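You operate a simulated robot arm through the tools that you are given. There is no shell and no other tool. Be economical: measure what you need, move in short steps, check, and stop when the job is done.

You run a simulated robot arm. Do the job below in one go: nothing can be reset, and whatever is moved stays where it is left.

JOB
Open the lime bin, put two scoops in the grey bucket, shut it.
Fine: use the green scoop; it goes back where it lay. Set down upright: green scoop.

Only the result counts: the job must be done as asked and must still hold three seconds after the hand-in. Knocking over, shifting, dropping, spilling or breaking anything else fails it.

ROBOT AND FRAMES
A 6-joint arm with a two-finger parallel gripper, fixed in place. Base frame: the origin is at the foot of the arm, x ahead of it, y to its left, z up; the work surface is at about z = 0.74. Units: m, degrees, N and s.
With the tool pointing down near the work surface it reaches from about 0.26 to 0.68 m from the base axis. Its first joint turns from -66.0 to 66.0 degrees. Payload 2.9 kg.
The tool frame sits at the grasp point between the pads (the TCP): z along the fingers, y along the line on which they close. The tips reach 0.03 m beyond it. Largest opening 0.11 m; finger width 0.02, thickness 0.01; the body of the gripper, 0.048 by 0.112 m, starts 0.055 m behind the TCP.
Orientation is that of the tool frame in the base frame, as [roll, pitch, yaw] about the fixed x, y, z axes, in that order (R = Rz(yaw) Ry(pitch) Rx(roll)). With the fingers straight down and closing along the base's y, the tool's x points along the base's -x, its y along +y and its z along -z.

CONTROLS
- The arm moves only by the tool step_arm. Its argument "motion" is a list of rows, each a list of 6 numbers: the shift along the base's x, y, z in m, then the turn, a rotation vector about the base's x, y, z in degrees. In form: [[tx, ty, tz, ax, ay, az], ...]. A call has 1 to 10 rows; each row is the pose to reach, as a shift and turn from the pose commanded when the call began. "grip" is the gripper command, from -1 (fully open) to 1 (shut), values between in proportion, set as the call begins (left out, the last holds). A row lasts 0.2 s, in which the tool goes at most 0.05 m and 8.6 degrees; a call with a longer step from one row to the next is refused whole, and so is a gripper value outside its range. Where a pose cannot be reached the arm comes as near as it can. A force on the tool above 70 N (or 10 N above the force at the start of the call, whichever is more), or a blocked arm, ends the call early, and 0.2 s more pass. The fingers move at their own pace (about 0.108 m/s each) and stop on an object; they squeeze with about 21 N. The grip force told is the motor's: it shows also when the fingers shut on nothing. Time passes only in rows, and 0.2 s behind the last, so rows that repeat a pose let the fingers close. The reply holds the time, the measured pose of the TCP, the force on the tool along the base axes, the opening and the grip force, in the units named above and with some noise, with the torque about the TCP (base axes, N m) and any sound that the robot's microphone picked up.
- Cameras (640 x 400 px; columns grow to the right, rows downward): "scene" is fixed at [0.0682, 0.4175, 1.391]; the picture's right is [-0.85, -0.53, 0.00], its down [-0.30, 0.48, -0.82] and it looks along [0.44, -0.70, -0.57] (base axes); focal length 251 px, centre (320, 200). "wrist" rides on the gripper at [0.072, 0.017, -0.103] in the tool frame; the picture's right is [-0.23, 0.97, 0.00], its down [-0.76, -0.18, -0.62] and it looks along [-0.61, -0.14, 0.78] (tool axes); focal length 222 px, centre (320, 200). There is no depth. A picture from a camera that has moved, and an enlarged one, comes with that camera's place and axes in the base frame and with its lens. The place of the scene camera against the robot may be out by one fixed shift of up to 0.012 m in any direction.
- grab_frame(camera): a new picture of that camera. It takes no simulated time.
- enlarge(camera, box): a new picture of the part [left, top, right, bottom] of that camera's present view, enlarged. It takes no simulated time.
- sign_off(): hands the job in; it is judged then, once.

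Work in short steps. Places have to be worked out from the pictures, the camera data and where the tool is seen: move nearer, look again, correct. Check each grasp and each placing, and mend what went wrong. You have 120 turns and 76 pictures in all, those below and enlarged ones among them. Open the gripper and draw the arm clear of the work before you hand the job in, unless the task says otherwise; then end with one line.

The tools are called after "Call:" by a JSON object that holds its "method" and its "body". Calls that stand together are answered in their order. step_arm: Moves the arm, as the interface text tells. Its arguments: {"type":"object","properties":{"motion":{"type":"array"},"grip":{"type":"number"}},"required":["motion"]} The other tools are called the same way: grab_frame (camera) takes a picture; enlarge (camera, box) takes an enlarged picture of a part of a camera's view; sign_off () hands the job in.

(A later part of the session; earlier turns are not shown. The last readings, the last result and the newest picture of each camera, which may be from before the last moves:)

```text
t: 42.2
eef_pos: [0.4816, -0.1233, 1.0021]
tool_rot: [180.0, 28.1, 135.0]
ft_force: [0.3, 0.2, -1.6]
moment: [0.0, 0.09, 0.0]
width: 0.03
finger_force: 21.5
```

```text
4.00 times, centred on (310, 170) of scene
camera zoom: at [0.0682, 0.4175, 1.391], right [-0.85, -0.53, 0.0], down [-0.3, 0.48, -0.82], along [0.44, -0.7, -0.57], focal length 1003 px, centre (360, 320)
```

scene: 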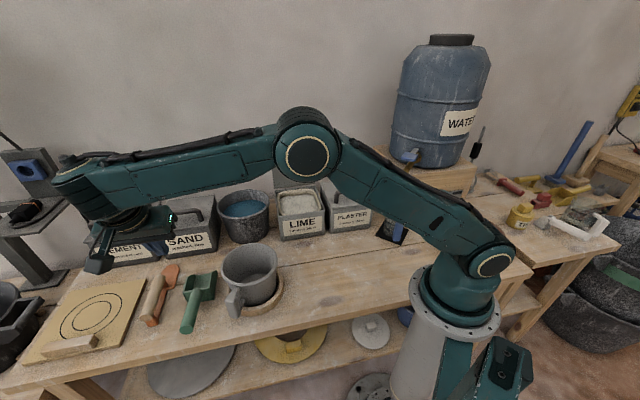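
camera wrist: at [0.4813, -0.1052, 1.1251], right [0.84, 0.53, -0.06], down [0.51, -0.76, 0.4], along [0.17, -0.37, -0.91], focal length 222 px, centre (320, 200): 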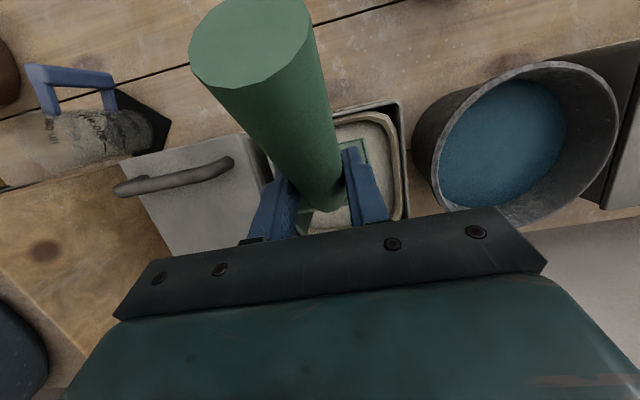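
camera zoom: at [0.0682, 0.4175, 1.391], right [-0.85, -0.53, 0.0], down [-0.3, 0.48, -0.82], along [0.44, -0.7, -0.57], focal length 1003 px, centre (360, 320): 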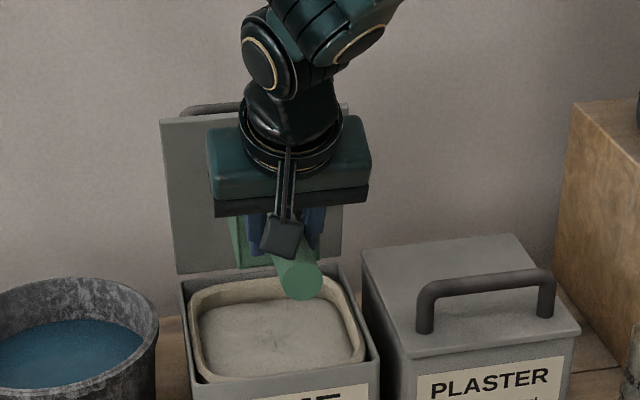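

Check whether powder is in the scoop.

Call:
{"method": "enlarge", "body": {"camera": "wrist", "box": [220, 60, 440, 220]}}

Call:
{"method": "step_arm", "body": {"motion": [[-0.01, 0.03, 0.02, 0, 0, 0], [-0.02, 0.06, 0.04, 0, 0, 0], [-0.03, 0.09, 0.05, 0, 0, 0], [-0.03, 0.12, 0.05, 0, 0, 0], [-0.03, 0.15, 0.05, 0, 0, 0], [-0.03, 0.15, 0.05, 0, 0, 0], [-0.03, 0.15, 0.05, 0, 0, 0]]}}

Call:
{"method": "enlarge", "body": {"camera": "scene", "box": [160, 100, 360, 240]}}

```text
2.50 times, centred on (330, 140) of wrist
camera zoom: at [0.4141, -0.0329, 1.0593], right [0.83, 0.55, 0.11], down [0.14, -0.39, 0.91], along [0.54, -0.74, -0.41], focal length 555 px, centre (295, 350)
```

zoom: 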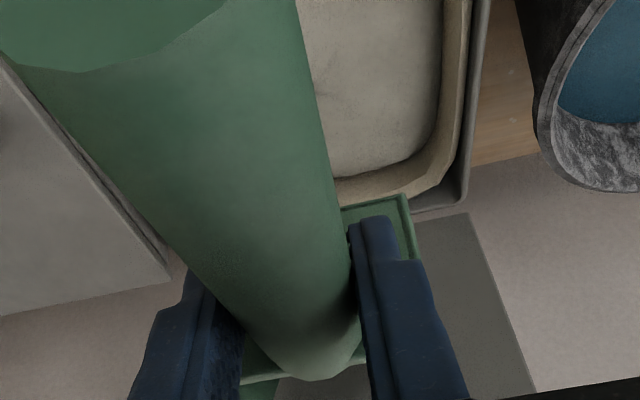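

```text
t: 43.8
eef_pos: [0.4531, 0.0266, 1.0518]
tool_rot: [-179.9, 27.9, 134.9]
ft_force: [-0.1, -0.8, -0.6]
moment: [0.08, 0.08, 0.0]
width: 0.0297
finger_force: 20.5
```

```text
2.86 times, centred on (260, 170) of scene
camera zoom: at [0.0682, 0.4175, 1.391], right [-0.85, -0.53, 0.0], down [-0.3, 0.48, -0.82], along [0.44, -0.7, -0.57], focal length 717 px, centre (491, 286)
```

zoom: 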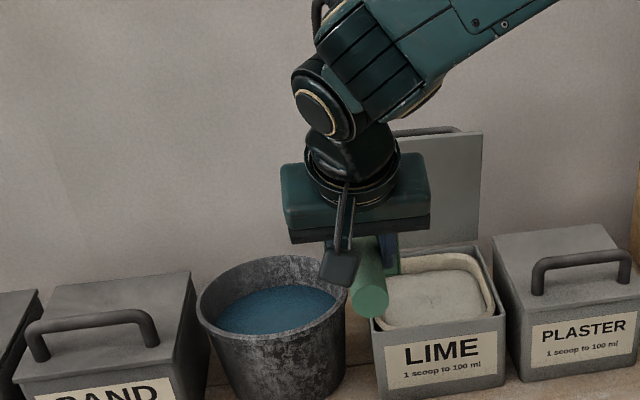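

Can't see inside from behind. I turn the scoop 90° (nose toward +u) above the grey bucket (rim centre ≈(0.469,0.144), z≈0.855), where the scene camera looks in from the side.

Call:
{"method": "step_arm", "body": {"motion": [[-0.01, 0.005, 0, 0, 0, 8.5], [-0.02, 0.01, 0, 0, 0, 17], [-0.03, 0.015, 0, 0, 0, 25.5], [-0.04, 0.02, 0, 0, 0, 34], [-0.05, 0.025, 0, 0, 0, 42.5], [-0.053, 0.03, 0, 0, 0, 51], [-0.053, 0.035, 0, 0, 0, 59.5], [-0.053, 0.04, 0, 0, 0, 68], [-0.053, 0.047, 0, 0, 0, 76.5], [-0.053, 0.047, 0, 0, 0, 85]]}}

Call:
{"method": "enlarge", "body": {"camera": "scene", "box": [160, 150, 360, 290]}}

```text
t: 46.0
eef_pos: [0.3985, 0.0692, 1.0512]
tool_rot: [180.0, 28.0, -139.9]
ft_force: [0.5, -0.5, -0.6]
moment: [-0.04, 0.02, -0.01]
width: 0.0299
finger_force: 21.2
```

```text
2.86 times, centred on (260, 220) of scene
camera zoom: at [0.0682, 0.4175, 1.391], right [-0.85, -0.53, 0.0], down [-0.3, 0.48, -0.82], along [0.44, -0.7, -0.57], focal length 717 px, centre (491, 143)
```

zoom: 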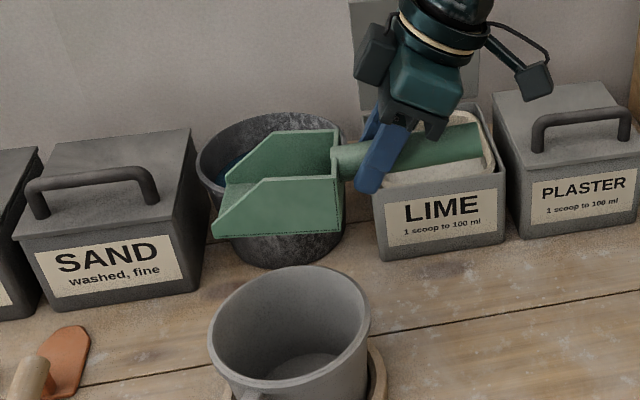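

Scoop interior looks green; zooming further to be sure.

Call:
{"method": "enlarge", "body": {"camera": "scene", "box": [220, 180, 330, 245]}}

```text
5.82 times, centred on (275, 212) of scene
camera zoom: at [0.0682, 0.4175, 1.391], right [-0.85, -0.53, 0.0], down [-0.3, 0.48, -0.82], along [0.44, -0.7, -0.57], focal length 1459 px, centre (582, 127)
```

zoom: 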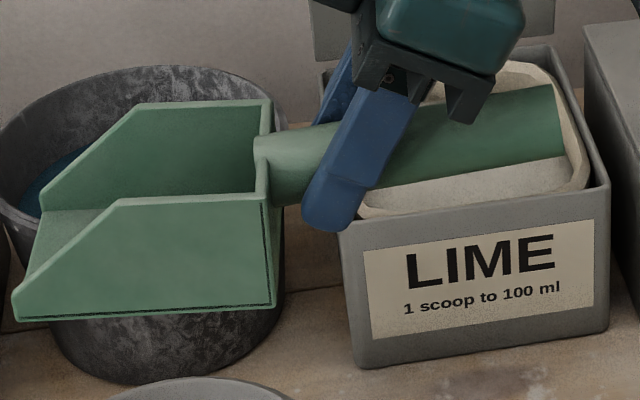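

Empty — the dig was too shallow. I return to the bin and will dig deeper.

Call:
{"method": "step_arm", "body": {"motion": [[0.01, -0.005, 0, 0, 0, -8.5], [0.02, -0.015, 0, 0, 0, -17], [0.03, -0.03, 0, 0, 0, -25.5], [0.034, -0.05, 0, 0, 0, -34], [0.034, -0.07, 0, 0, 0, -42.5], [0.034, -0.09, 0, 0, 0, -51], [0.034, -0.11, 0, 0, 0, -59.5], [0.034, -0.13, -0.01, 0, 0, -68], [0.034, -0.1457, -0.02, 0, 0, -76.5], [0.034, -0.1457, -0.03, 0, 0, -85]]}}

Call:
{"method": "step_arm", "body": {"motion": [[0.015, -0.015, 0, 5.66, 5.66, 0], [0.03, -0.03, 0, 11.3, 11.3, 0], [0.045, -0.045, 0, 17, 17, 0], [0.06, -0.06, 0, 22.6, 22.6, 0], [0.07, -0.07, 0, 28.3, 28.3, 0], [0.079, -0.079, -0.005, 34, 34, 0], [0.079, -0.079, -0.01, 34, 34, 0]]}}

Call:
{"method": "grab_frame", "body": {"camera": "wrist"}}

```text
t: 48.2
eef_pos: [0.4347, -0.0752, 1.0216]
tool_rot: [-180.0, 28.0, 134.8]
ft_force: [0.8, -1.0, -2.0]
moment: [0.05, 0.03, 0.02]
width: 0.0298
finger_force: 20.5
```

```text
t: 49.8
eef_pos: [0.5007, -0.1551, 1.0195]
tool_rot: [180.0, -16.6, 135.0]
ft_force: [-0.2, -0.3, -0.9]
moment: [0.03, 0.01, -0.01]
width: 0.0295
finger_force: 20.6
out of reach, approached as far as the arm can: row 6, 7
```

```text
33 pictures are left
camera wrist: at [0.4839, -0.1162, 1.1384], right [0.84, 0.53, -0.06], down [0.52, -0.77, 0.38], along [0.15, -0.35, -0.92], focal length 222 px, centre (320, 200)
```

wrist: 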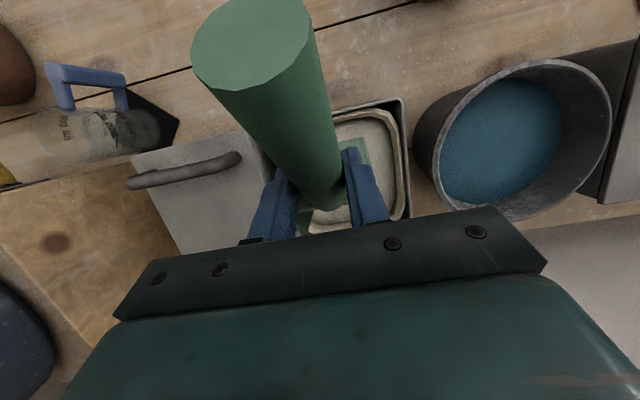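

Scoop is over the tray. Descend in stages, shifting 5 mm toward +u, to nose z≈0.775.

Call:
{"method": "step_arm", "body": {"motion": [[0.003, 0.003, -0.04, 0, 0, 0], [0.005, 0.005, -0.075, 0, 0, 0], [0.005, 0.005, -0.09, 0, 0, 0], [0.005, 0.005, -0.1, 0, 0, 0]]}}

Call:
{"method": "step_arm", "body": {"motion": [[0, 0, -0.007, 0, 0, 0], [0, 0, -0.014, 0, 0, 0], [0, 0, -0.02, 0, 0, 0]]}}

```text
t: 50.8
eef_pos: [0.5054, -0.1504, 0.9193]
tool_rot: [179.9, -16.5, 135.0]
ft_force: [0.0, 0.1, -1.8]
moment: [0.02, 0.03, 0.02]
width: 0.0297
finger_force: 21.3
```

```text
t: 51.6
eef_pos: [0.5052, -0.1508, 0.8974]
tool_rot: [179.9, -16.7, 135.1]
ft_force: [0.0, 0.3, -1.4]
moment: [0.04, 0.0, -0.01]
width: 0.0296
finger_force: 21.1
```

No contact forces yet. One look at the immersion.

Call:
{"method": "enlarge", "body": {"camera": "scene", "box": [260, 165, 350, 240]}}

```text
5.33 times, centred on (305, 202) of scene
camera zoom: at [0.0682, 0.4175, 1.391], right [-0.85, -0.53, 0.0], down [-0.3, 0.48, -0.82], along [0.44, -0.7, -0.57], focal length 1338 px, centre (400, 187)
```

zoom: 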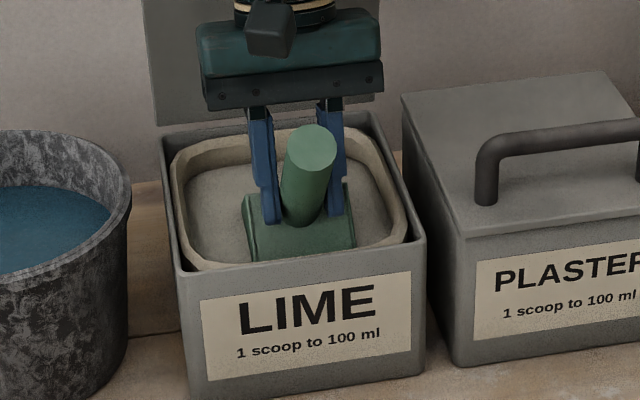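

Powder surface is ~2.5 cm below the rim (z≈0.825), so the nose is now ~5 cm deep. Sweep and level out.

Call:
{"method": "step_arm", "body": {"motion": [[0.003, -0.003, -0.011, -4.95, -4.95, 0], [0.001, -0.001, -0.017, -9.9, -9.9, 0], [-0.0042, 0.0042, -0.0134, -14.85, -14.85, 0], [-0.0099, 0.0099, -0.0044, -19.8, -19.8, 0], [-0.0155, 0.0155, 0.0126, -24.7, -24.7, 0], [-0.019, 0.019, 0.033, -29, -29, 0], [-0.019, 0.019, 0.06, -30.4, -30.4, 0], [-0.019, 0.019, 0.1, -30.4, -30.4, 0], [-0.019, 0.019, 0.1, -30.4, -30.4, 0]]}}

Call:
{"method": "step_arm", "body": {"motion": [[0, 0, 0, 0, 0, 0], [0, 0, 0, 0, 0, 0]]}}

```text
t: 53.6
eef_pos: [0.4866, -0.1344, 0.9977]
tool_rot: [180.0, 26.5, 135.0]
ft_force: [0.0, 1.4, -2.2]
moment: [0.04, 0.04, 0.02]
width: 0.0298
finger_force: 20.9
```

```text
t: 54.2
eef_pos: [0.4866, -0.133, 0.9991]
tool_rot: [179.9, 26.4, 135.0]
ft_force: [0.4, -0.5, -0.5]
moment: [0.07, 0.07, -0.02]
width: 0.0298
finger_force: 21.0
```

Turn toward the bucket and look inside the scoop.

Call:
{"method": "step_arm", "body": {"motion": [[-0.015, 0.02, 0.015, 0, 0, 0], [-0.03, 0.045, 0.03, 0, 0, 8.5], [-0.045, 0.07, 0.045, 0, 0, 17], [-0.06, 0.09, 0.05, 0, 0, 25.5], [-0.075, 0.11, 0.05, 0, 0, 34], [-0.087, 0.13, 0.05, 0, 0, 42.5], [-0.087, 0.15, 0.05, 0, 0, 51], [-0.087, 0.17, 0.05, 0, 0, 59.5], [-0.087, 0.19, 0.05, 0, 0, 68], [-0.087, 0.203, 0.05, 0, 0, 76.5]]}}

Call:
{"method": "enlarge", "body": {"camera": "scene", "box": [220, 180, 330, 245]}}

```text
t: 56.4
eef_pos: [0.3994, 0.0699, 1.0471]
tool_rot: [180.0, 26.5, -148.3]
ft_force: [0.7, 0.3, -0.4]
moment: [-0.03, 0.04, 0.0]
width: 0.0295
finger_force: 21.2
```

```text
5.82 times, centred on (275, 212) of scene
camera zoom: at [0.0682, 0.4175, 1.391], right [-0.85, -0.53, 0.0], down [-0.3, 0.48, -0.82], along [0.44, -0.7, -0.57], focal length 1459 px, centre (582, 127)
```

zoom: 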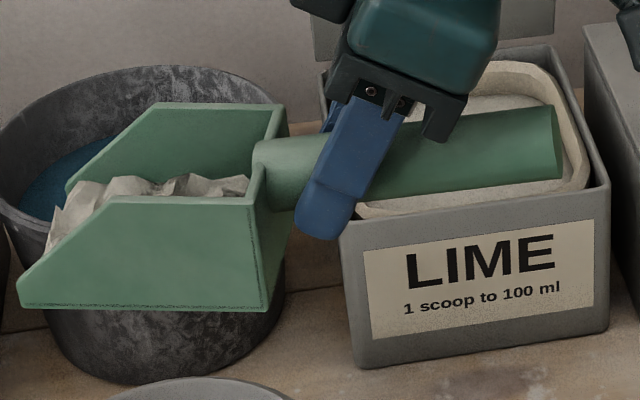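

Scoop is full of lime. I bring the nose over the bucket centre (≈(0.46,0.138)), low above the rim, still level.

Call:
{"method": "step_arm", "body": {"motion": [[-0.02, -0.001, -0.01, 0, 0, 0], [-0.04, -0.002, -0.03, 0, 0, 0], [-0.054, -0.0026, -0.06, 0, 0, 0], [-0.054, -0.0026, -0.084, 0, 0, 0], [-0.054, -0.0026, -0.084, 0, 0, 0]]}}

Call:
{"method": "enlarge", "body": {"camera": "scene", "box": [200, 180, 340, 320]}}

```text
t: 57.6
eef_pos: [0.3456, 0.0684, 0.9629]
tool_rot: [179.9, 26.4, -148.5]
ft_force: [-0.3, 0.0, -1.4]
moment: [0.0, 0.05, 0.01]
width: 0.0299
finger_force: 21.3
```

```text
2.86 times, centred on (270, 250) of scene
camera zoom: at [0.0682, 0.4175, 1.391], right [-0.85, -0.53, 0.0], down [-0.3, 0.48, -0.82], along [0.44, -0.7, -0.57], focal length 717 px, centre (463, 57)
```

zoom: 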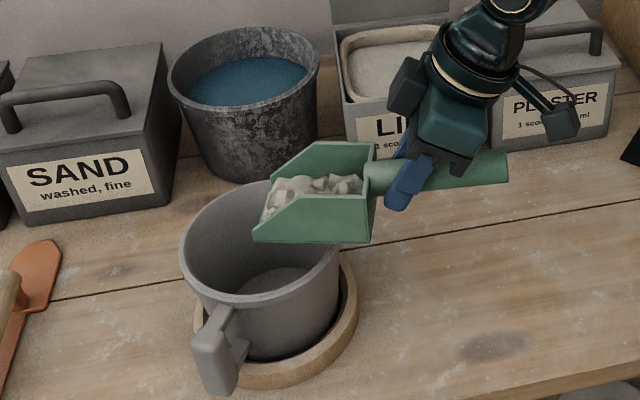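

Nose looks a bit toward the near side of the bucket; verifying with the wrist camera before pouring.

Call:
{"method": "grab_frame", "body": {"camera": "wrist"}}

```text
29 pictures are left
camera wrist: at [0.2411, 0.0256, 1.0239], right [-0.34, 0.94, 0.1], down [0.44, 0.06, 0.9], along [0.83, 0.35, -0.43], focal length 222 px, centre (320, 200)
```

wrist: 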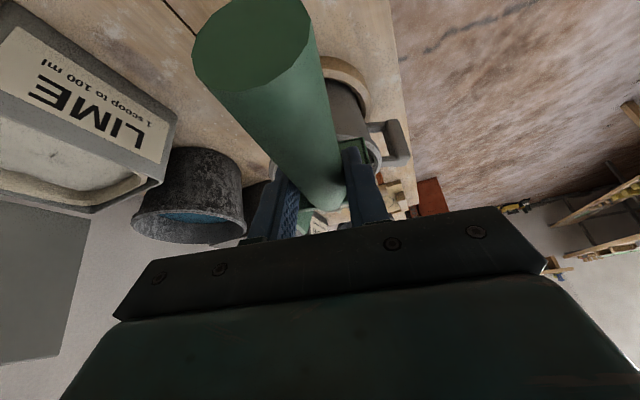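

Bucket centre ≈(0.463,0.134); the scoop is lined up within ~6 mm. Start pouring by pitching down 48° with the nose held over the centre.

Call:
{"method": "step_arm", "body": {"motion": [[0.0013, -0.0048, 0.01, -4.2, 6.8, 0], [0.0102, 0.0007, 0.025, -8.4, 13.6, 0], [0.0211, 0.0074, 0.04, -12.6, 20.4, 0], [0.0336, 0.0151, 0.053, -16.8, 27.2, 0], [0.0475, 0.0237, 0.064, -21, 34, 0], [0.0626, 0.033, 0.072, -25.2, 40.8, 0], [0.0626, 0.033, 0.072, -25.2, 40.8, 0]]}}

Call:
{"method": "enlarge", "body": {"camera": "scene", "box": [200, 180, 340, 320]}}

```text
t: 59.2
eef_pos: [0.4077, 0.102, 1.037]
tool_rot: [-180.0, -21.6, -148.4]
ft_force: [-0.1, 0.0, -1.7]
moment: [-0.01, 0.0, 0.03]
width: 0.0297
finger_force: 21.2
```

```text
2.86 times, centred on (270, 250) of scene
camera zoom: at [0.0682, 0.4175, 1.391], right [-0.85, -0.53, 0.0], down [-0.3, 0.48, -0.82], along [0.44, -0.7, -0.57], focal length 717 px, centre (463, 57)
```

zoom: 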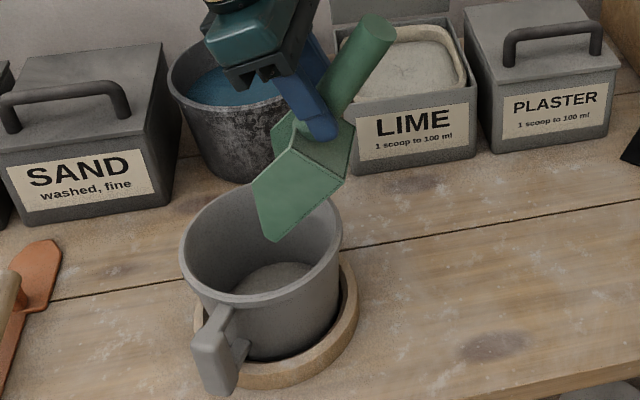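

Reached without trouble; continue tipping to about 75°.

Call:
{"method": "step_arm", "body": {"motion": [[0.016, 0.0099, 0.006, -4.2, 6.8, 0], [0.0325, 0.0201, 0.0096, -8.4, 13.6, 0], [0.0493, 0.0304, 0.0103, -12.6, 20.4, 0], [0.0618, 0.0383, 0.0095, -15.75, 25.5, 0], [0.0618, 0.0383, 0.0095, -15.75, 25.5, 0], [0.0618, 0.0383, 0.0095, -15.75, 25.5, 0], [0.0618, 0.0383, 0.0095, -15.75, 25.5, 0]]}}

Call:
{"method": "enlarge", "body": {"camera": "scene", "box": [200, 180, 340, 320]}}

```text
t: 60.2
eef_pos: [0.4286, 0.1498, 1.0155]
tool_rot: [170.7, -47.8, -158.5]
ft_force: [-0.9, -1.2, -8.1]
moment: [0.14, 0.09, -0.04]
width: 0.0296
finger_force: 20.7
out of reach, approached as far as the arm can: row 1, 2, 3, 4, 5
stopped in row 5: the force on the tool passed its limit at 136 N (the readings are from after the stop); the commanded pose is now the measured one
```

```text
2.86 times, centred on (270, 250) of scene
camera zoom: at [0.0682, 0.4175, 1.391], right [-0.85, -0.53, 0.0], down [-0.3, 0.48, -0.82], along [0.44, -0.7, -0.57], focal length 717 px, centre (463, 57)
```

zoom: 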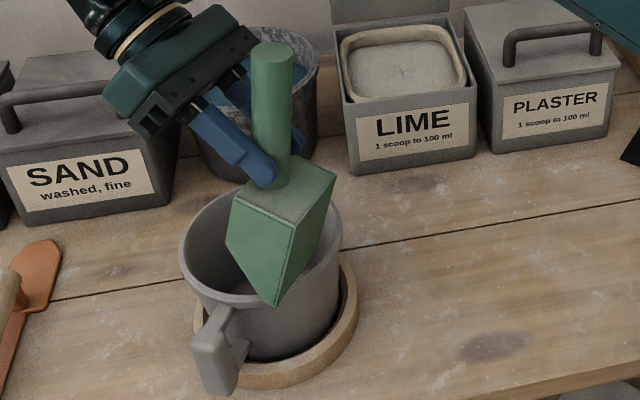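

The arm strayed at its limit and the scoop touched the bucket; the bucket looks unmoved. Lift straight up.

Call:
{"method": "step_arm", "body": {"motion": [[0, 0, 0.01, 0, 0, 0], [0, 0, 0.03, 0, 0, 0], [0, 0, 0.06, 0, 0, 0], [0, 0, 0.08, 0, 0, 0]]}}

Call:
{"method": "enlarge", "body": {"camera": "scene", "box": [180, 150, 340, 320]}}

```text
t: 60.7
eef_pos: [0.4293, 0.1489, 1.0222]
tool_rot: [170.8, -47.1, -158.1]
ft_force: [-6.2, 0.5, -23.1]
moment: [-0.18, 0.05, 0.07]
width: 0.0296
finger_force: 20.4
out of reach, approached as far as the arm can: row 2
stopped in row 2: the force on the tool passed its limit at 89 N (the readings are from after the stop); the commanded pose is now the measured one
```

```text
2.35 times, centred on (260, 235) of scene
camera zoom: at [0.0682, 0.4175, 1.391], right [-0.85, -0.53, 0.0], down [-0.3, 0.48, -0.82], along [0.44, -0.7, -0.57], focal length 590 px, centre (461, 118)
```

zoom: 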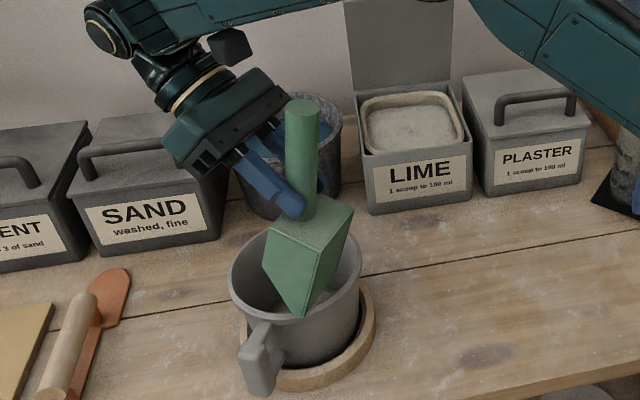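

A residual downward pull remains. I back out along the way it came: pitch back up gradually while retreating.

Call:
{"method": "step_arm", "body": {"motion": [[-0.003, -0.006, 0.003, 2.1, -3.4, 0], [-0.006, -0.012, 0.006, 4.2, -6.8, 0]]}}

```text
t: 61.3
eef_pos: [0.4241, 0.1362, 1.0282]
tool_rot: [168.9, -39.3, -156.8]
ft_force: [0.5, 0.1, -1.4]
moment: [0.0, 0.02, 0.03]
width: 0.0296
finger_force: 21.2
```

Free now. Return to the clean earlier pose (0.408,0.102,1.037), rot [180,-21.6,-148.4].

Call:
{"method": "step_arm", "body": {"motion": [[-0.006, -0.011, 0.005, -0.1, -6.7, 4.6], [-0.012, -0.023, 0.01, -0.3, -13.4, 9.3], [-0.0164, -0.034, 0.012, -0.4, -20.1, 13.9], [-0.0164, -0.034, 0.02, -0.4, -20.1, 13.9]]}}

Call:
{"method": "enlarge", "body": {"camera": "scene", "box": [180, 150, 340, 320]}}

```text
t: 62.3
eef_pos: [0.4203, 0.0957, 1.0516]
tool_rot: [-179.1, -24.2, -148.9]
ft_force: [-0.3, -0.3, -2.0]
moment: [0.02, 0.03, -0.01]
width: 0.0296
finger_force: 20.9
out of reach, approached as far as the arm can: row 3, 4
```

```text
2.35 times, centred on (260, 235) of scene
camera zoom: at [0.0682, 0.4175, 1.391], right [-0.85, -0.53, 0.0], down [-0.3, 0.48, -0.82], along [0.44, -0.7, -0.57], focal length 590 px, centre (461, 118)
```

zoom: 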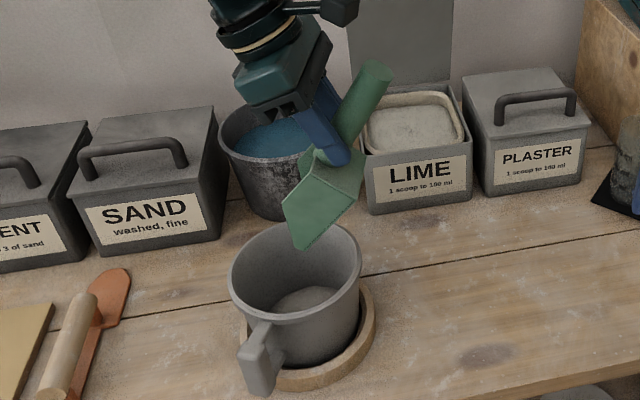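

Check the bucket contents.

Call:
{"method": "enlarge", "body": {"camera": "scene", "box": [215, 235, 295, 320]}}

```text
4.71 times, centred on (255, 278) of scene
camera zoom: at [0.0682, 0.4175, 1.391], right [-0.85, -0.53, 0.0], down [-0.3, 0.48, -0.82], along [0.44, -0.7, -0.57], focal length 1180 px, centre (626, -165)
```

zoom: 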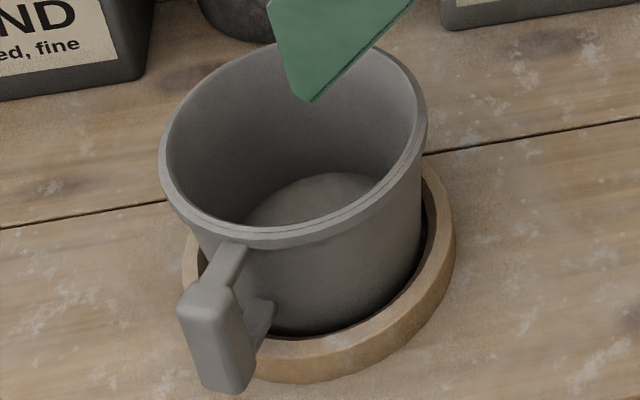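

No lime visible in the bucket; level the scoop again (nose kept over the bucket) to see what it holds.

Call:
{"method": "step_arm", "body": {"motion": [[-0.015, -0.009, -0.005, 4.2, -6.8, 0], [-0.03, -0.019, -0.012, 8.4, -13.6, 0], [-0.042, -0.026, -0.022, 12.6, -20.4, 0], [-0.053, -0.032, -0.034, 16.8, -27.2, 0], [-0.061, -0.038, -0.048, 21, -34, 0], [-0.068, -0.042, -0.055, 24.2, -39.2, 0]]}}

Call:
{"method": "enlarge", "body": {"camera": "scene", "box": [210, 190, 320, 320]}}

```text
t: 63.7
eef_pos: [0.3529, 0.0543, 0.9959]
tool_rot: [179.9, 24.5, -148.5]
ft_force: [-0.2, -0.5, -1.0]
moment: [-0.04, 0.07, 0.01]
width: 0.0298
finger_force: 20.8
out of reach, approached as far as the arm can: row 1
```

```text
3.08 times, centred on (265, 255) of scene
camera zoom: at [0.0682, 0.4175, 1.391], right [-0.85, -0.53, 0.0], down [-0.3, 0.48, -0.82], along [0.44, -0.7, -0.57], focal length 772 px, centre (489, 31)
```

zoom: 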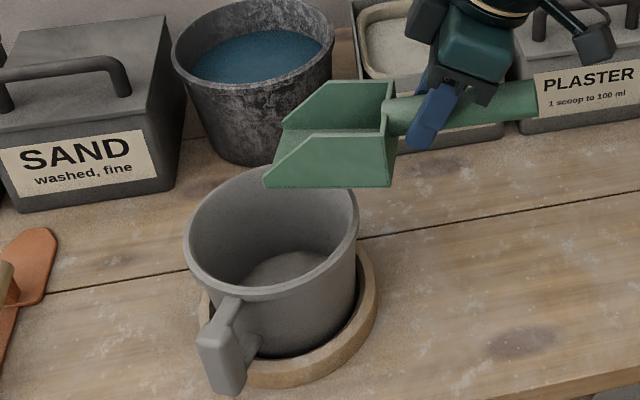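

The scoop emptied into the bucket with no visible spill. Back to the bin for the second scoop.

Call:
{"method": "step_arm", "body": {"motion": [[0, -0.005, 0.03, 0, 0, 0], [0.01, -0.015, 0.05, 0, 0, -8.5], [0.02, -0.03, 0.05, 0, 0, -17], [0.03, -0.045, 0.05, 0, 0, -25.5], [0.04, -0.06, 0.05, 0, 0, -34], [0.055, -0.08, 0.045, 0, 0, -42.5], [0.07, -0.1, 0.04, 0, 0, -51], [0.08, -0.115, 0.03, 0, 0, -59.5], [0.0818, -0.1295, 0.026, 0, 0, -68], [0.0818, -0.1295, 0.026, 0, 0, -76.5]]}}

Call:
{"method": "step_arm", "body": {"motion": [[0.015, -0.013, 0, 5.66, 5.66, 0], [0.03, -0.028, 0, 11.3, 11.3, 0], [0.045, -0.043, -0.01, 17, 17, 0], [0.06, -0.06, -0.02, 22.6, 22.6, 0], [0.07, -0.074, -0.025, 28.3, 28.3, 0], [0.07, -0.074, -0.03, 28.3, 28.3, 0]]}}

```text
t: 65.9
eef_pos: [0.4349, -0.0774, 1.0224]
tool_rot: [179.9, 24.5, 134.9]
ft_force: [0.1, 0.6, -0.8]
moment: [0.03, 0.04, 0.01]
width: 0.0296
finger_force: 20.9
```

```text
t: 67.3
eef_pos: [0.5062, -0.1501, 0.9952]
tool_rot: [179.9, -15.7, 135.1]
ft_force: [1.2, 0.3, -1.9]
moment: [0.01, 0.04, 0.0]
width: 0.0301
finger_force: 21.1
```

Plunge again, slightly deeper than the successful dig (TCP z≈0.893).

Call:
{"method": "step_arm", "body": {"motion": [[0, 0, -0.03, 0, 0, 0], [0, 0, -0.06, 0, 0, 0], [0, 0, -0.08, 0, 0, 0], [0, 0, -0.092, 0, 0, 0], [0, 0, -0.102, 0, 0, 0]]}}

Call:
{"method": "step_arm", "body": {"motion": [[0.003, -0.003, -0.009, -4.95, -4.95, 0], [0.001, -0.001, -0.015, -9.9, -9.9, 0], [-0.0042, 0.0042, -0.012, -14.85, -14.85, 0], [-0.0099, 0.0099, -0.001, -19.8, -19.8, 0], [-0.0155, 0.0155, 0.0166, -24.7, -24.7, 0], [-0.019, 0.019, 0.037, -29, -29, 0], [-0.019, 0.019, 0.064, -30.4, -30.4, 0], [-0.019, 0.019, 0.104, -30.4, -30.4, 0], [-0.019, 0.019, 0.104, -30.4, -30.4, 0]]}}

Call:
{"method": "step_arm", "body": {"motion": [[-0.015, 0.02, 0.015, 0, 0, 0], [-0.03, 0.045, 0.03, 0, 0, 8.5], [-0.045, 0.07, 0.045, 0, 0, 17], [-0.06, 0.09, 0.05, 0, 0, 25.5], [-0.075, 0.11, 0.05, 0, 0, 34], [-0.087, 0.13, 0.05, 0, 0, 42.5], [-0.087, 0.15, 0.05, 0, 0, 51], [-0.087, 0.17, 0.05, 0, 0, 59.5], [-0.087, 0.19, 0.05, 0, 0, 68], [-0.087, 0.203, 0.05, 0, 0, 76.5]]}}

Call:
{"method": "enlarge", "body": {"camera": "scene", "box": [210, 180, 330, 320]}}

```text
t: 68.5
eef_pos: [0.5046, -0.1498, 0.893]
tool_rot: [180.0, -15.6, 135.2]
ft_force: [-1.9, 0.1, 0.9]
moment: [-0.08, 0.04, -0.07]
width: 0.0296
finger_force: 21.3
```

```text
t: 70.5
eef_pos: [0.4863, -0.1315, 0.9959]
tool_rot: [180.0, 27.4, 135.0]
ft_force: [0.3, -0.4, -0.3]
moment: [0.0, 0.03, -0.01]
width: 0.0297
finger_force: 20.6
```

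```text
t: 72.7
eef_pos: [0.4005, 0.0713, 1.0451]
tool_rot: [180.0, 27.4, -148.1]
ft_force: [-0.3, -0.2, -0.7]
moment: [-0.05, 0.06, -0.02]
width: 0.0296
finger_force: 21.8
```

```text
2.86 times, centred on (270, 250) of scene
camera zoom: at [0.0682, 0.4175, 1.391], right [-0.85, -0.53, 0.0], down [-0.3, 0.48, -0.82], along [0.44, -0.7, -0.57], focal length 717 px, centre (463, 57)
```

zoom: 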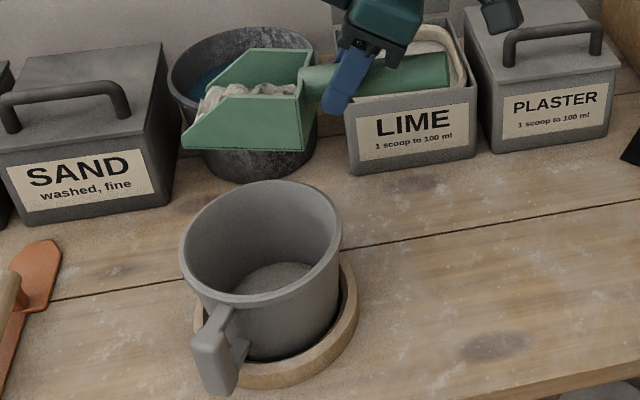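

Second scoop is full. Bring it over the bucket centre as before and tip 48°, holding a moment.

Call:
{"method": "step_arm", "body": {"motion": [[-0.02, -0.001, -0.01, 0, 0, 0], [-0.04, -0.002, -0.03, 0, 0, 0], [-0.0545, -0.003, -0.06, 0, 0, 0], [-0.0545, -0.003, -0.082, 0, 0, 0], [-0.0545, -0.003, -0.082, 0, 0, 0]]}}

Call:
{"method": "step_arm", "body": {"motion": [[0.0013, -0.0048, 0.01, -4.2, 6.8, 0], [0.0102, 0.0007, 0.025, -8.4, 13.6, 0], [0.0211, 0.0074, 0.04, -12.6, 20.4, 0], [0.0336, 0.0151, 0.053, -16.8, 27.2, 0], [0.0475, 0.0237, 0.064, -21, 34, 0], [0.0626, 0.033, 0.072, -25.2, 40.8, 0], [0.0626, 0.033, 0.072, -25.2, 40.8, 0], [0.0626, 0.033, 0.072, -25.2, 40.8, 0], [0.0626, 0.033, 0.072, -25.2, 40.8, 0]]}}

Call:
{"method": "enlarge", "body": {"camera": "scene", "box": [210, 190, 310, 320]}}

```text
t: 73.9
eef_pos: [0.3453, 0.0685, 0.9655]
tool_rot: [179.9, 27.4, -148.3]
ft_force: [-0.2, 0.9, -0.9]
moment: [-0.03, 0.07, -0.02]
width: 0.0297
finger_force: 21.2
```

```text
t: 75.9
eef_pos: [0.4089, 0.1024, 1.0345]
tool_rot: [-179.9, -20.6, -148.4]
ft_force: [0.0, -0.2, -1.5]
moment: [-0.03, 0.05, -0.02]
width: 0.0295
finger_force: 21.5
```

```text
3.08 times, centred on (260, 255) of scene
camera zoom: at [0.0682, 0.4175, 1.391], right [-0.85, -0.53, 0.0], down [-0.3, 0.48, -0.82], along [0.44, -0.7, -0.57], focal length 772 px, centre (505, 31)
```

zoom: 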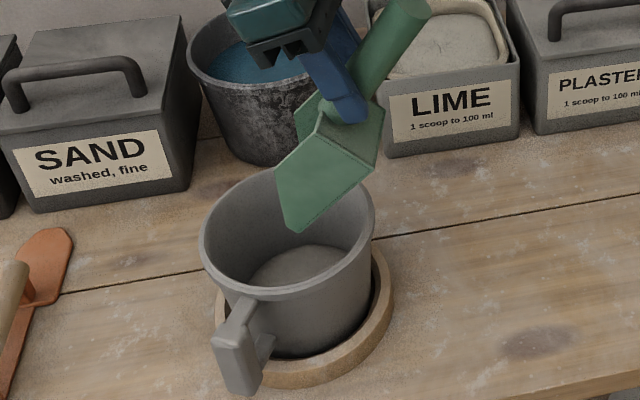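

Level again over the bucket to see whether it emptied.

Call:
{"method": "step_arm", "body": {"motion": [[-0.0151, -0.0093, -0.008, 4.2, -6.8, 0], [-0.029, -0.018, -0.019, 8.4, -13.6, 0], [-0.0415, -0.0256, -0.032, 12.6, -20.4, 0], [-0.0524, -0.032, -0.045, 16.8, -27.2, 0], [-0.061, -0.037, -0.055, 21, -34, 0], [-0.0635, -0.035, -0.055, 25.2, -40.8, 0]]}}

Call:
{"method": "enlarge", "body": {"camera": "scene", "box": [210, 190, 310, 320]}}

```text
t: 77.3
eef_pos: [0.3434, 0.0678, 0.981]
tool_rot: [179.9, 27.6, -148.6]
ft_force: [-0.1, -0.8, -1.4]
moment: [-0.05, 0.03, 0.02]
width: 0.0297
finger_force: 21.5
```

```text
3.08 times, centred on (260, 255) of scene
camera zoom: at [0.0682, 0.4175, 1.391], right [-0.85, -0.53, 0.0], down [-0.3, 0.48, -0.82], along [0.44, -0.7, -0.57], focal length 772 px, centre (505, 31)
```

zoom: 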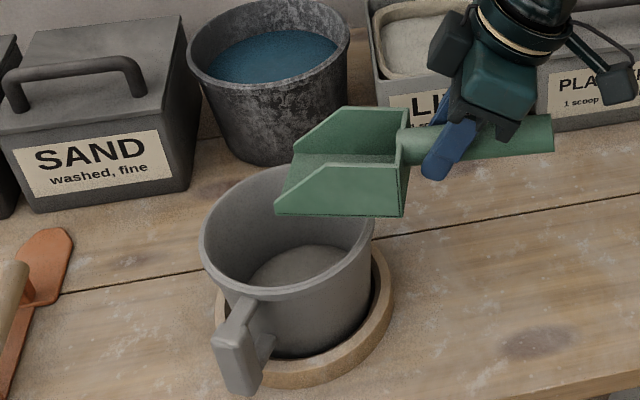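

Empty: both scoops are in the bucket. Carry the scoop back above its place, turning it to its original heading.

Call:
{"method": "step_arm", "body": {"motion": [[0, 0, 0.03, 0, 0, 0], [0.01, 0.01, 0.05, 0, 0, -8.5], [0.03, 0.03, 0.05, 0, 0, -17], [0.055, 0.05, 0.05, 0, 0, -25.5], [0.08, 0.075, 0.05, 0, 0, -34], [0.105, 0.1, 0.05, 0, 0, -42.5], [0.13, 0.125, 0.05, 0, 0, -51], [0.155, 0.15, 0.05, 0, 0, -59.5], [0.18, 0.175, 0.04, 0, 0, -68], [0.205, 0.195, 0.03, 0, 0, -76.4]]}}

```text
t: 79.5
eef_pos: [0.5475, 0.2636, 1.0114]
tool_rot: [179.9, 27.3, 135.1]
ft_force: [0.0, 0.4, -1.6]
moment: [0.06, 0.08, -0.02]
width: 0.0299
finger_force: 20.5
```

Lower to just above the table and check attitude and position.

Call:
{"method": "step_arm", "body": {"motion": [[0.005, 0.001, -0.045, 0, 0, 0], [0.0105, 0.0018, -0.09, 0.8, 0.8, 0], [0.0105, 0.0018, -0.13, 1.6, 1.6, 0], [0.0105, 0.0018, -0.16, 1.6, 1.6, 0], [0.0105, 0.0018, -0.19, 1.6, 1.6, 0], [0.0105, 0.0018, -0.2, 1.6, 1.6, 0]]}}

Call:
{"method": "enlarge", "body": {"camera": "scene", "box": [130, 220, 290, 350]}}

```text
t: 80.9
eef_pos: [0.5598, 0.2651, 0.8103]
tool_rot: [179.9, 25.0, 135.1]
ft_force: [-0.8, 0.1, -1.2]
moment: [0.04, 0.05, 0.0]
width: 0.0296
finger_force: 20.9
```

```text
3.08 times, centred on (210, 285) of scene
camera zoom: at [0.0682, 0.4175, 1.391], right [-0.85, -0.53, 0.0], down [-0.3, 0.48, -0.82], along [0.44, -0.7, -0.57], focal length 772 px, centre (658, -62)
```

zoom: 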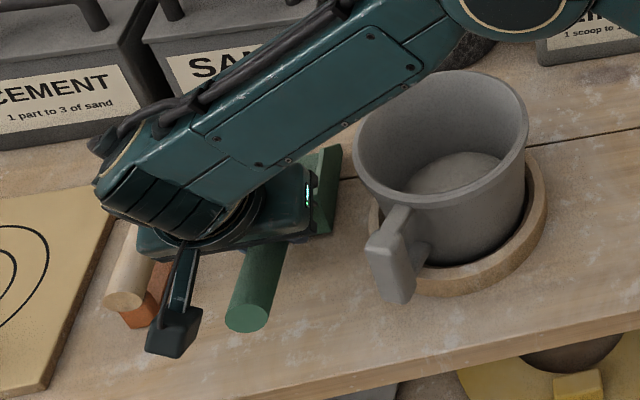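

Close to its original image position. Lower onto the table gently and check contact.

Call:
{"method": "step_arm", "body": {"motion": [[0, 0, -0.004, 0, 0, 0], [0, 0, -0.008, 0, 0, 0], [0, 0, -0.011, 0, 0, 0], [0, 0, -0.011, 0, 0, 0]]}}

```text
t: 81.9
eef_pos: [0.5587, 0.264, 0.7999]
tool_rot: [179.8, 25.3, 135.1]
ft_force: [-0.9, 1.8, 5.7]
moment: [-0.56, -0.41, 0.01]
width: 0.0298
finger_force: 20.9
```

Nose touches first (slightly nose-down). Pitch up ~4° to bring the floor of the scoop flat, and settle.

Call:
{"method": "step_arm", "body": {"motion": [[0, 0, 0, -1.5, -1.5, 0], [0, 0, -0.001, -2.8, -2.8, 0], [0, 0, -0.003, -2.8, -2.8, 0], [0, 0, -0.003, -2.8, -2.8, 0]]}}

```text
t: 82.9
eef_pos: [0.5586, 0.2627, 0.797]
tool_rot: [179.9, 29.1, 135.1]
ft_force: [-2.4, -0.8, 5.4]
moment: [-0.17, 0.05, -0.1]
width: 0.0298
finger_force: 20.8
```

Flat contact. Release, and lift away vertically.

Call:
{"method": "step_arm", "body": {"motion": [[0, 0, 0, 0, 0, 0], [0, 0, 0, 0, 0, 0], [0, 0, 0, 0, 0, 0]], "grip": 0.0}}

Call:
{"method": "step_arm", "body": {"motion": [[0, 0, 0.015, 0, 0, 0], [0, 0, 0.035, 0, 0, 0], [0, 0, 0.06, 0, 0, 0], [-0.01, 0.01, 0.1, 5, 5, 0], [-0.025, 0.025, 0.14, 10, 10, 0], [-0.04, 0.04, 0.18, 15, 15, 0], [-0.05, 0.05, 0.21, 20, 20, 0]]}}

Call:
{"method": "grab_frame", "body": {"camera": "wrist"}}

Call:
{"method": "enlarge", "body": {"camera": "scene", "box": [80, 160, 400, 360]}}

```text
t: 83.7
eef_pos: [0.56, 0.2629, 0.7961]
tool_rot: [179.9, 29.2, 135.2]
ft_force: [0.7, 0.8, -0.1]
moment: [0.0, -0.01, 0.01]
width: 0.055
finger_force: 0.0
```

```text
t: 85.3
eef_pos: [0.5112, 0.3147, 1.0066]
tool_rot: [179.9, 0.7, 135.0]
ft_force: [-0.8, -0.4, 0.6]
moment: [0.01, 0.0, -0.03]
width: 0.0546
finger_force: 0.0
```

```text
18 pictures are left
camera wrist: at [0.4703, 0.3786, 1.1093], right [0.85, 0.53, 0.0], down [0.41, -0.66, 0.63], along [0.34, -0.53, -0.77], focal length 222 px, centre (320, 200)
```

wrist: 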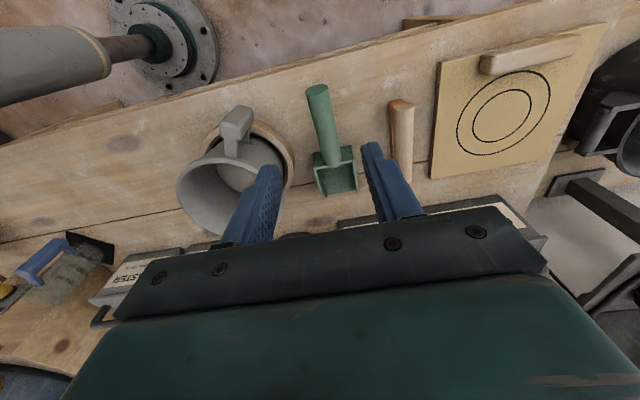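

```text
2.00 times, centred on (240, 260) of scene
camera zoom: at [0.0681, 0.4175, 1.391], right [-0.85, -0.53, 0.0], down [-0.3, 0.48, -0.82], along [0.44, -0.7, -0.57], focal length 502 px, centre (480, 80)
```

zoom: 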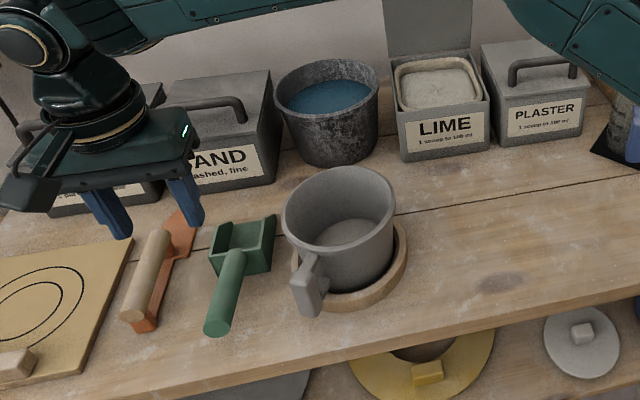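

Two scoops' lime is in the bucket and the scoop stands upright, but it's ~1.2 cm too far toward the wall. I regrip it upright to nudge it back.

Call:
{"method": "step_arm", "body": {"motion": [[0.023, -0.024, -0.03, 0, 0, 0], [0.046, -0.0474, -0.06, 0.4, 0.4, 0], [0.046, -0.0474, -0.1, 0.4, 0.4, 0], [0.046, -0.0474, -0.14, 0.4, 0.4, 0], [0.046, -0.0474, -0.18, 0.4, 0.4, 0], [0.046, -0.0474, -0.2096, 0.4, 0.4, 0]]}}

Call:
{"method": "step_arm", "body": {"motion": [[0, 0, 0, 0, 0, 0], [0, 0, 0, 0, 0, 0], [0, 0, 0, 0, 0, 0]], "grip": 1}}

Call:
{"method": "step_arm", "body": {"motion": [[0, 0, 0.003, 0, 0, 0], [0, 0, 0.006, 0, 0, 0], [-0.0025, 0.005, 0.006, 0, 0, 0], [-0.005, 0.011, 0.006, 0, 0, 0], [-0.005, 0.011, 0.003, 0, 0, 0], [-0.005, 0.011, 0.0, 0, 0, 0], [-0.005, 0.011, 0.0, 0, 0, 0]]}}

```text
t: 86.7
eef_pos: [0.5544, 0.267, 0.795]
tool_rot: [179.8, 0.2, 135.2]
ft_force: [0.3, 1.0, -0.4]
moment: [0.01, 0.02, 0.0]
width: 0.055
finger_force: 0.1
```

```text
t: 87.5
eef_pos: [0.5545, 0.2675, 0.7947]
tool_rot: [179.7, 0.2, 135.1]
ft_force: [0.4, -0.1, -0.6]
moment: [0.03, 0.06, 0.0]
width: 0.0296
finger_force: 21.2
```

```text
t: 89.1
eef_pos: [0.5494, 0.278, 0.797]
tool_rot: [179.8, 0.2, 135.2]
ft_force: [-0.2, -0.5, -1.4]
moment: [0.05, 0.05, -0.04]
width: 0.0299
finger_force: 21.0
```

Slightly off the table still; lower a bit, release, back off.

Call:
{"method": "step_arm", "body": {"motion": [[0, 0, -0.0015, 0, 0, 0], [0, 0, -0.003, 0, 0, 0], [0, 0, -0.003, 0, 0, 0]]}}

Call:
{"method": "step_arm", "body": {"motion": [[0, 0, 0, 0, 0, 0], [0, 0, 0, 0, 0, 0], [0, 0, 0, 0, 0, 0]], "grip": 0.0}}

Call:
{"method": "step_arm", "body": {"motion": [[0, 0, 0.03, 0, 0, 0], [0, 0, 0.07, 0, 0, 0], [0, 0, 0.11, 0, 0, 0], [-0.02, 0.015, 0.15, 0, 0, 0], [-0.04, 0.03, 0.19, 0, 0, 0], [-0.04, 0.03, 0.23, 0, 0, 0]]}}

Call:
{"method": "grab_frame", "body": {"camera": "wrist"}}

Call:
{"method": "enlarge", "body": {"camera": "scene", "box": [80, 160, 400, 360]}}

```text
t: 89.9
eef_pos: [0.551, 0.2791, 0.794]
tool_rot: [179.9, 0.3, 135.1]
ft_force: [0.1, -0.3, 1.3]
moment: [-0.19, -0.03, -0.07]
width: 0.0295
finger_force: 21.0
```

```text
t: 90.7
eef_pos: [0.5519, 0.2786, 0.7955]
tool_rot: [179.8, 0.2, 135.3]
ft_force: [1.1, 0.3, 0.0]
moment: [0.02, -0.01, 0.03]
width: 0.0549
finger_force: 0.0
```

```text
t: 92.1
eef_pos: [0.5078, 0.3068, 1.0252]
tool_rot: [179.9, 0.1, 135.1]
ft_force: [0.6, 0.0, -0.3]
moment: [-0.01, 0.0, -0.01]
width: 0.055
finger_force: 0.1
```

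```text
16 pictures are left
camera wrist: at [0.4658, 0.3702, 1.1284], right [0.85, 0.53, 0.0], down [0.41, -0.66, 0.63], along [0.33, -0.53, -0.78], focal length 222 px, centre (320, 200)
```

wrist: 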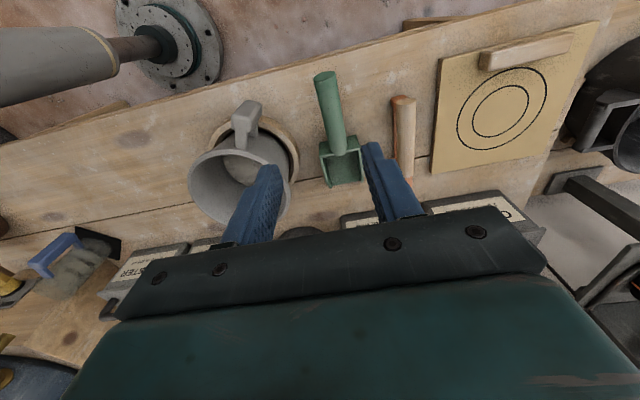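

```text
2.00 times, centred on (240, 260) of scene
camera zoom: at [0.0682, 0.4175, 1.391], right [-0.85, -0.53, 0.0], down [-0.3, 0.48, -0.82], along [0.44, -0.7, -0.57], focal length 502 px, centre (480, 80)
```

zoom: 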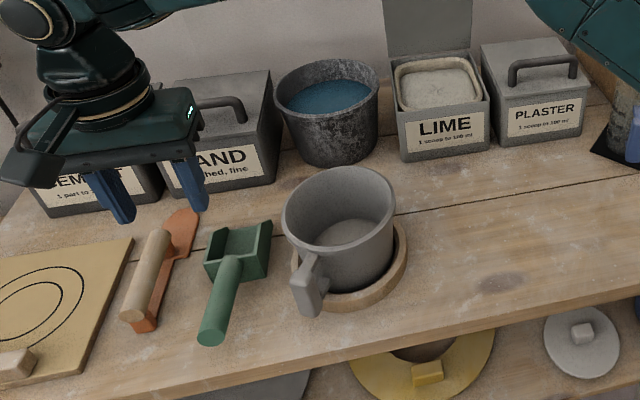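

The scoop is back exactly at its original pixel position and upright. Now to shut the bin: swing over with the fingers aligned to straddle the lid's free edge from above.

Call:
{"method": "step_arm", "body": {"motion": [[0, -0.02, 0.03, 0, 0, 8.5], [-0.01, -0.05, 0.06, 0, 0, 17], [-0.02, -0.09, 0.08, 0, 0, 25.5], [-0.03, -0.13, 0.1, 0, 0, 34], [-0.03, -0.17, 0.115, 0, 0, 42.5], [-0.03, -0.21, 0.115, 0, 0, 51], [-0.02, -0.25, 0.115, 0, 0, 59.5], [-0.01, -0.29, 0.115, 0, 0, 68], [-0.005, -0.33, 0.115, 0, 0, 76.5], [0.0, -0.37, 0.115, 0, 0, 85]]}}

Call:
{"method": "step_arm", "body": {"motion": [[0.01, -0.04, 0, 0, 0, 5], [0.02, -0.08, 0, 0, 0, 5], [0.04, -0.12, 0, 0, 0, 5], [0.0585, -0.1434, 0, 0, 0, 5], [0.0585, -0.1434, 0, 0, 0, 5]]}}

Call:
{"method": "enlarge", "body": {"camera": "scene", "box": [230, 110, 390, 230]}}

```text
t: 94.3
eef_pos: [0.5104, -0.0625, 1.1378]
tool_rot: [179.8, 0.2, -139.7]
ft_force: [0.2, -0.3, -0.6]
moment: [0.03, 0.01, -0.01]
width: 0.0548
finger_force: 0.1
```

```text
t: 95.5
eef_pos: [0.5701, -0.2048, 1.1402]
tool_rot: [179.8, 0.2, -134.8]
ft_force: [-1.1, -0.4, 0.6]
moment: [-0.02, -0.02, 0.01]
width: 0.0552
finger_force: 0.1
```

```text
3.33 times, centred on (310, 170) of scene
camera zoom: at [0.0682, 0.4175, 1.391], right [-0.85, -0.53, 0.0], down [-0.3, 0.48, -0.82], along [0.44, -0.7, -0.57], focal length 836 px, centre (353, 300)
```

zoom: 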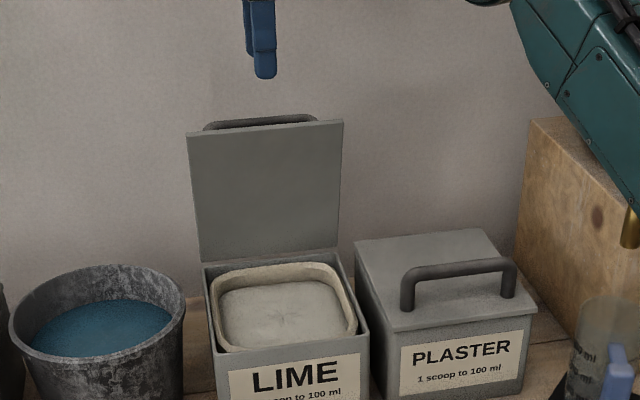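

Check lid-edge position with the wrist camera before descending.

Call:
{"method": "enlarge", "body": {"camera": "wrist", "box": [60, 0, 460, 250]}}

```text
1.60 times, centred on (260, 125) of wrist
camera zoom: at [0.5049, -0.2456, 1.2437], right [-0.53, 0.85, 0.0], down [0.66, 0.41, 0.63], along [0.53, 0.33, -0.78], focal length 355 px, centre (416, 320)
```

zoom: 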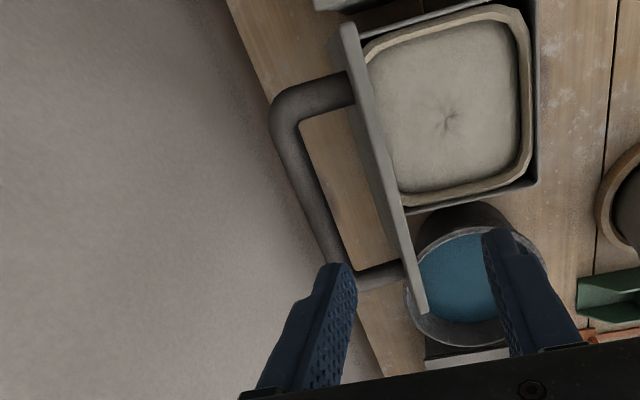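

Edge is at q≈-0.562, bar at q≈-0.611; the back finger fits between. Shift 4 mm back and descend over the edge.

Call:
{"method": "step_arm", "body": {"motion": [[0.0028, -0.0028, -0.03, 0, 0, 0], [0.0028, -0.0028, -0.06, 0, 0, 0], [0.0028, -0.0028, -0.085, 0, 0, 0], [0.0028, -0.0028, -0.105, 0, 0, 0]]}}

Call:
{"method": "enlarge", "body": {"camera": "scene", "box": [230, 110, 390, 230]}}

```text
t: 96.5
eef_pos: [0.5706, -0.2083, 1.0338]
tool_rot: [179.8, 0.2, -134.8]
ft_force: [0.5, -0.9, 0.7]
moment: [0.02, 0.02, 0.0]
width: 0.055
finger_force: 0.2
```

```text
3.33 times, centred on (310, 170) of scene
camera zoom: at [0.0682, 0.4175, 1.391], right [-0.85, -0.53, 0.0], down [-0.3, 0.48, -0.82], along [0.44, -0.7, -0.57], focal length 836 px, centre (353, 300)
```

zoom: 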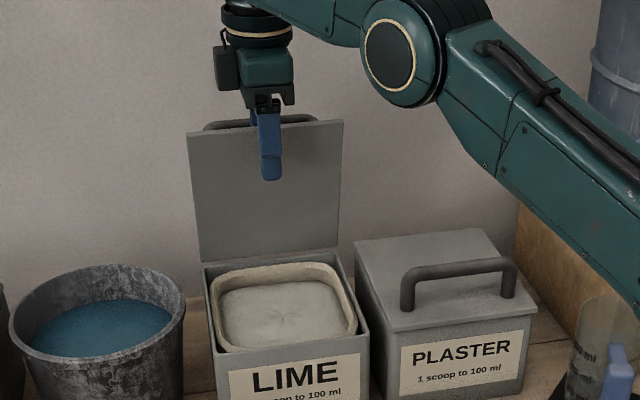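

Straddled. Now push the lid closed along its arc with the back finger to about 25°.

Call:
{"method": "step_arm", "body": {"motion": [[-0.004, 0.004, 0.01, 0, 0, 0], [-0.011, 0.011, 0.011, 0, 0, 0], [-0.0189, 0.0189, 0.01, 0, 0, 0], [-0.0286, 0.0286, 0.006, 0, 0, 0], [-0.0383, 0.0383, 0.0, 0, 0, 0], [-0.047, 0.047, -0.009, 0, 0, 0], [-0.0559, 0.0559, -0.017, 0, 0, 0], [-0.0713, 0.0713, -0.037, 0, 0, 0], [-0.078, 0.078, -0.048, 0, 0, 0], [-0.0841, 0.0841, -0.06, 0, 0, 0]]}}

Call:
{"method": "enlarge", "body": {"camera": "scene", "box": [230, 110, 390, 230]}}

```text
t: 98.7
eef_pos: [0.5743, -0.1674, 1.0379]
tool_rot: [179.6, 0.0, -134.8]
ft_force: [-1.2, -0.8, 0.5]
moment: [0.0, 0.02, 0.0]
width: 0.0552
finger_force: 0.0
out of reach, approached as far as the arm can: row 3, 4, 5, 6, 7, 8, 9, 10
```

```text
3.33 times, centred on (310, 170) of scene
camera zoom: at [0.0682, 0.4175, 1.391], right [-0.85, -0.53, 0.0], down [-0.3, 0.48, -0.82], along [0.44, -0.7, -0.57], focal length 836 px, centre (353, 300)
```

zoom: 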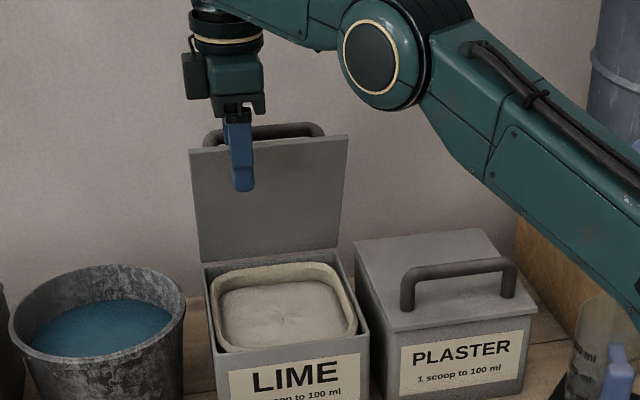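

The arm hit a reach limit and drifted sideways (+u), lid now ~68°. Try correcting sideways back to the bin centre line in small steps.

Call:
{"method": "step_arm", "body": {"motion": [[-0.006, -0.006, 0, 0, 0, 0], [-0.012, -0.012, 0, 0, 0, 0], [-0.018, -0.018, 0, 0, 0, 0]]}}

```text
t: 99.5
eef_pos: [0.5659, -0.1862, 1.0399]
tool_rot: [179.8, 0.1, -134.8]
ft_force: [0.8, 0.1, 0.1]
moment: [0.02, 0.01, 0.01]
width: 0.0551
finger_force: 0.1
out of reach, approached as far as the arm can: row 1, 2, 3
```

Test for the limit: rise 8 cm clear of the lid edge, then move inward toward +n.

Call:
{"method": "step_arm", "body": {"motion": [[0, 0, 0.03, 0, 0, 0], [0, 0, 0.06, 0, 0, 0], [0, 0, 0.09, 0, 0, 0], [-0.02, 0.02, 0.09, 0, 0, 0], [-0.045, 0.04, 0.09, 0, 0, 0], [-0.07, 0.065, 0.09, 0, 0, 0]]}}

```text
t: 100.9
eef_pos: [0.5111, -0.1213, 1.1432]
tool_rot: [179.6, 0.1, -134.9]
ft_force: [-0.3, -0.1, 0.1]
moment: [-0.02, 0.04, 0.0]
width: 0.055
finger_force: 0.1
out of reach, approached as far as the arm can: row 6
```

Reach seems restricted in this arm posture; look at the whole arm.

Call:
{"method": "grab_frame", "body": {"camera": "scene"}}

```text
10 pictures are left
```

scene: 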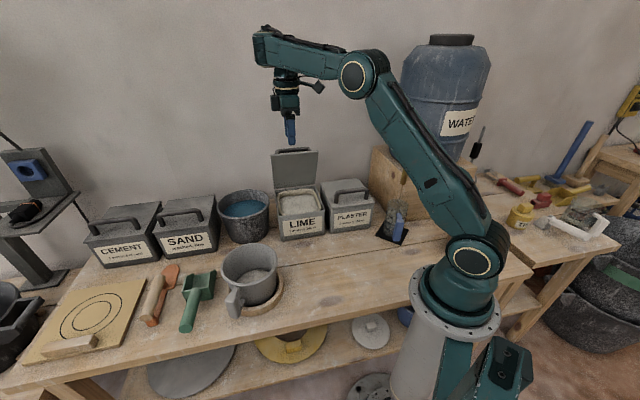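

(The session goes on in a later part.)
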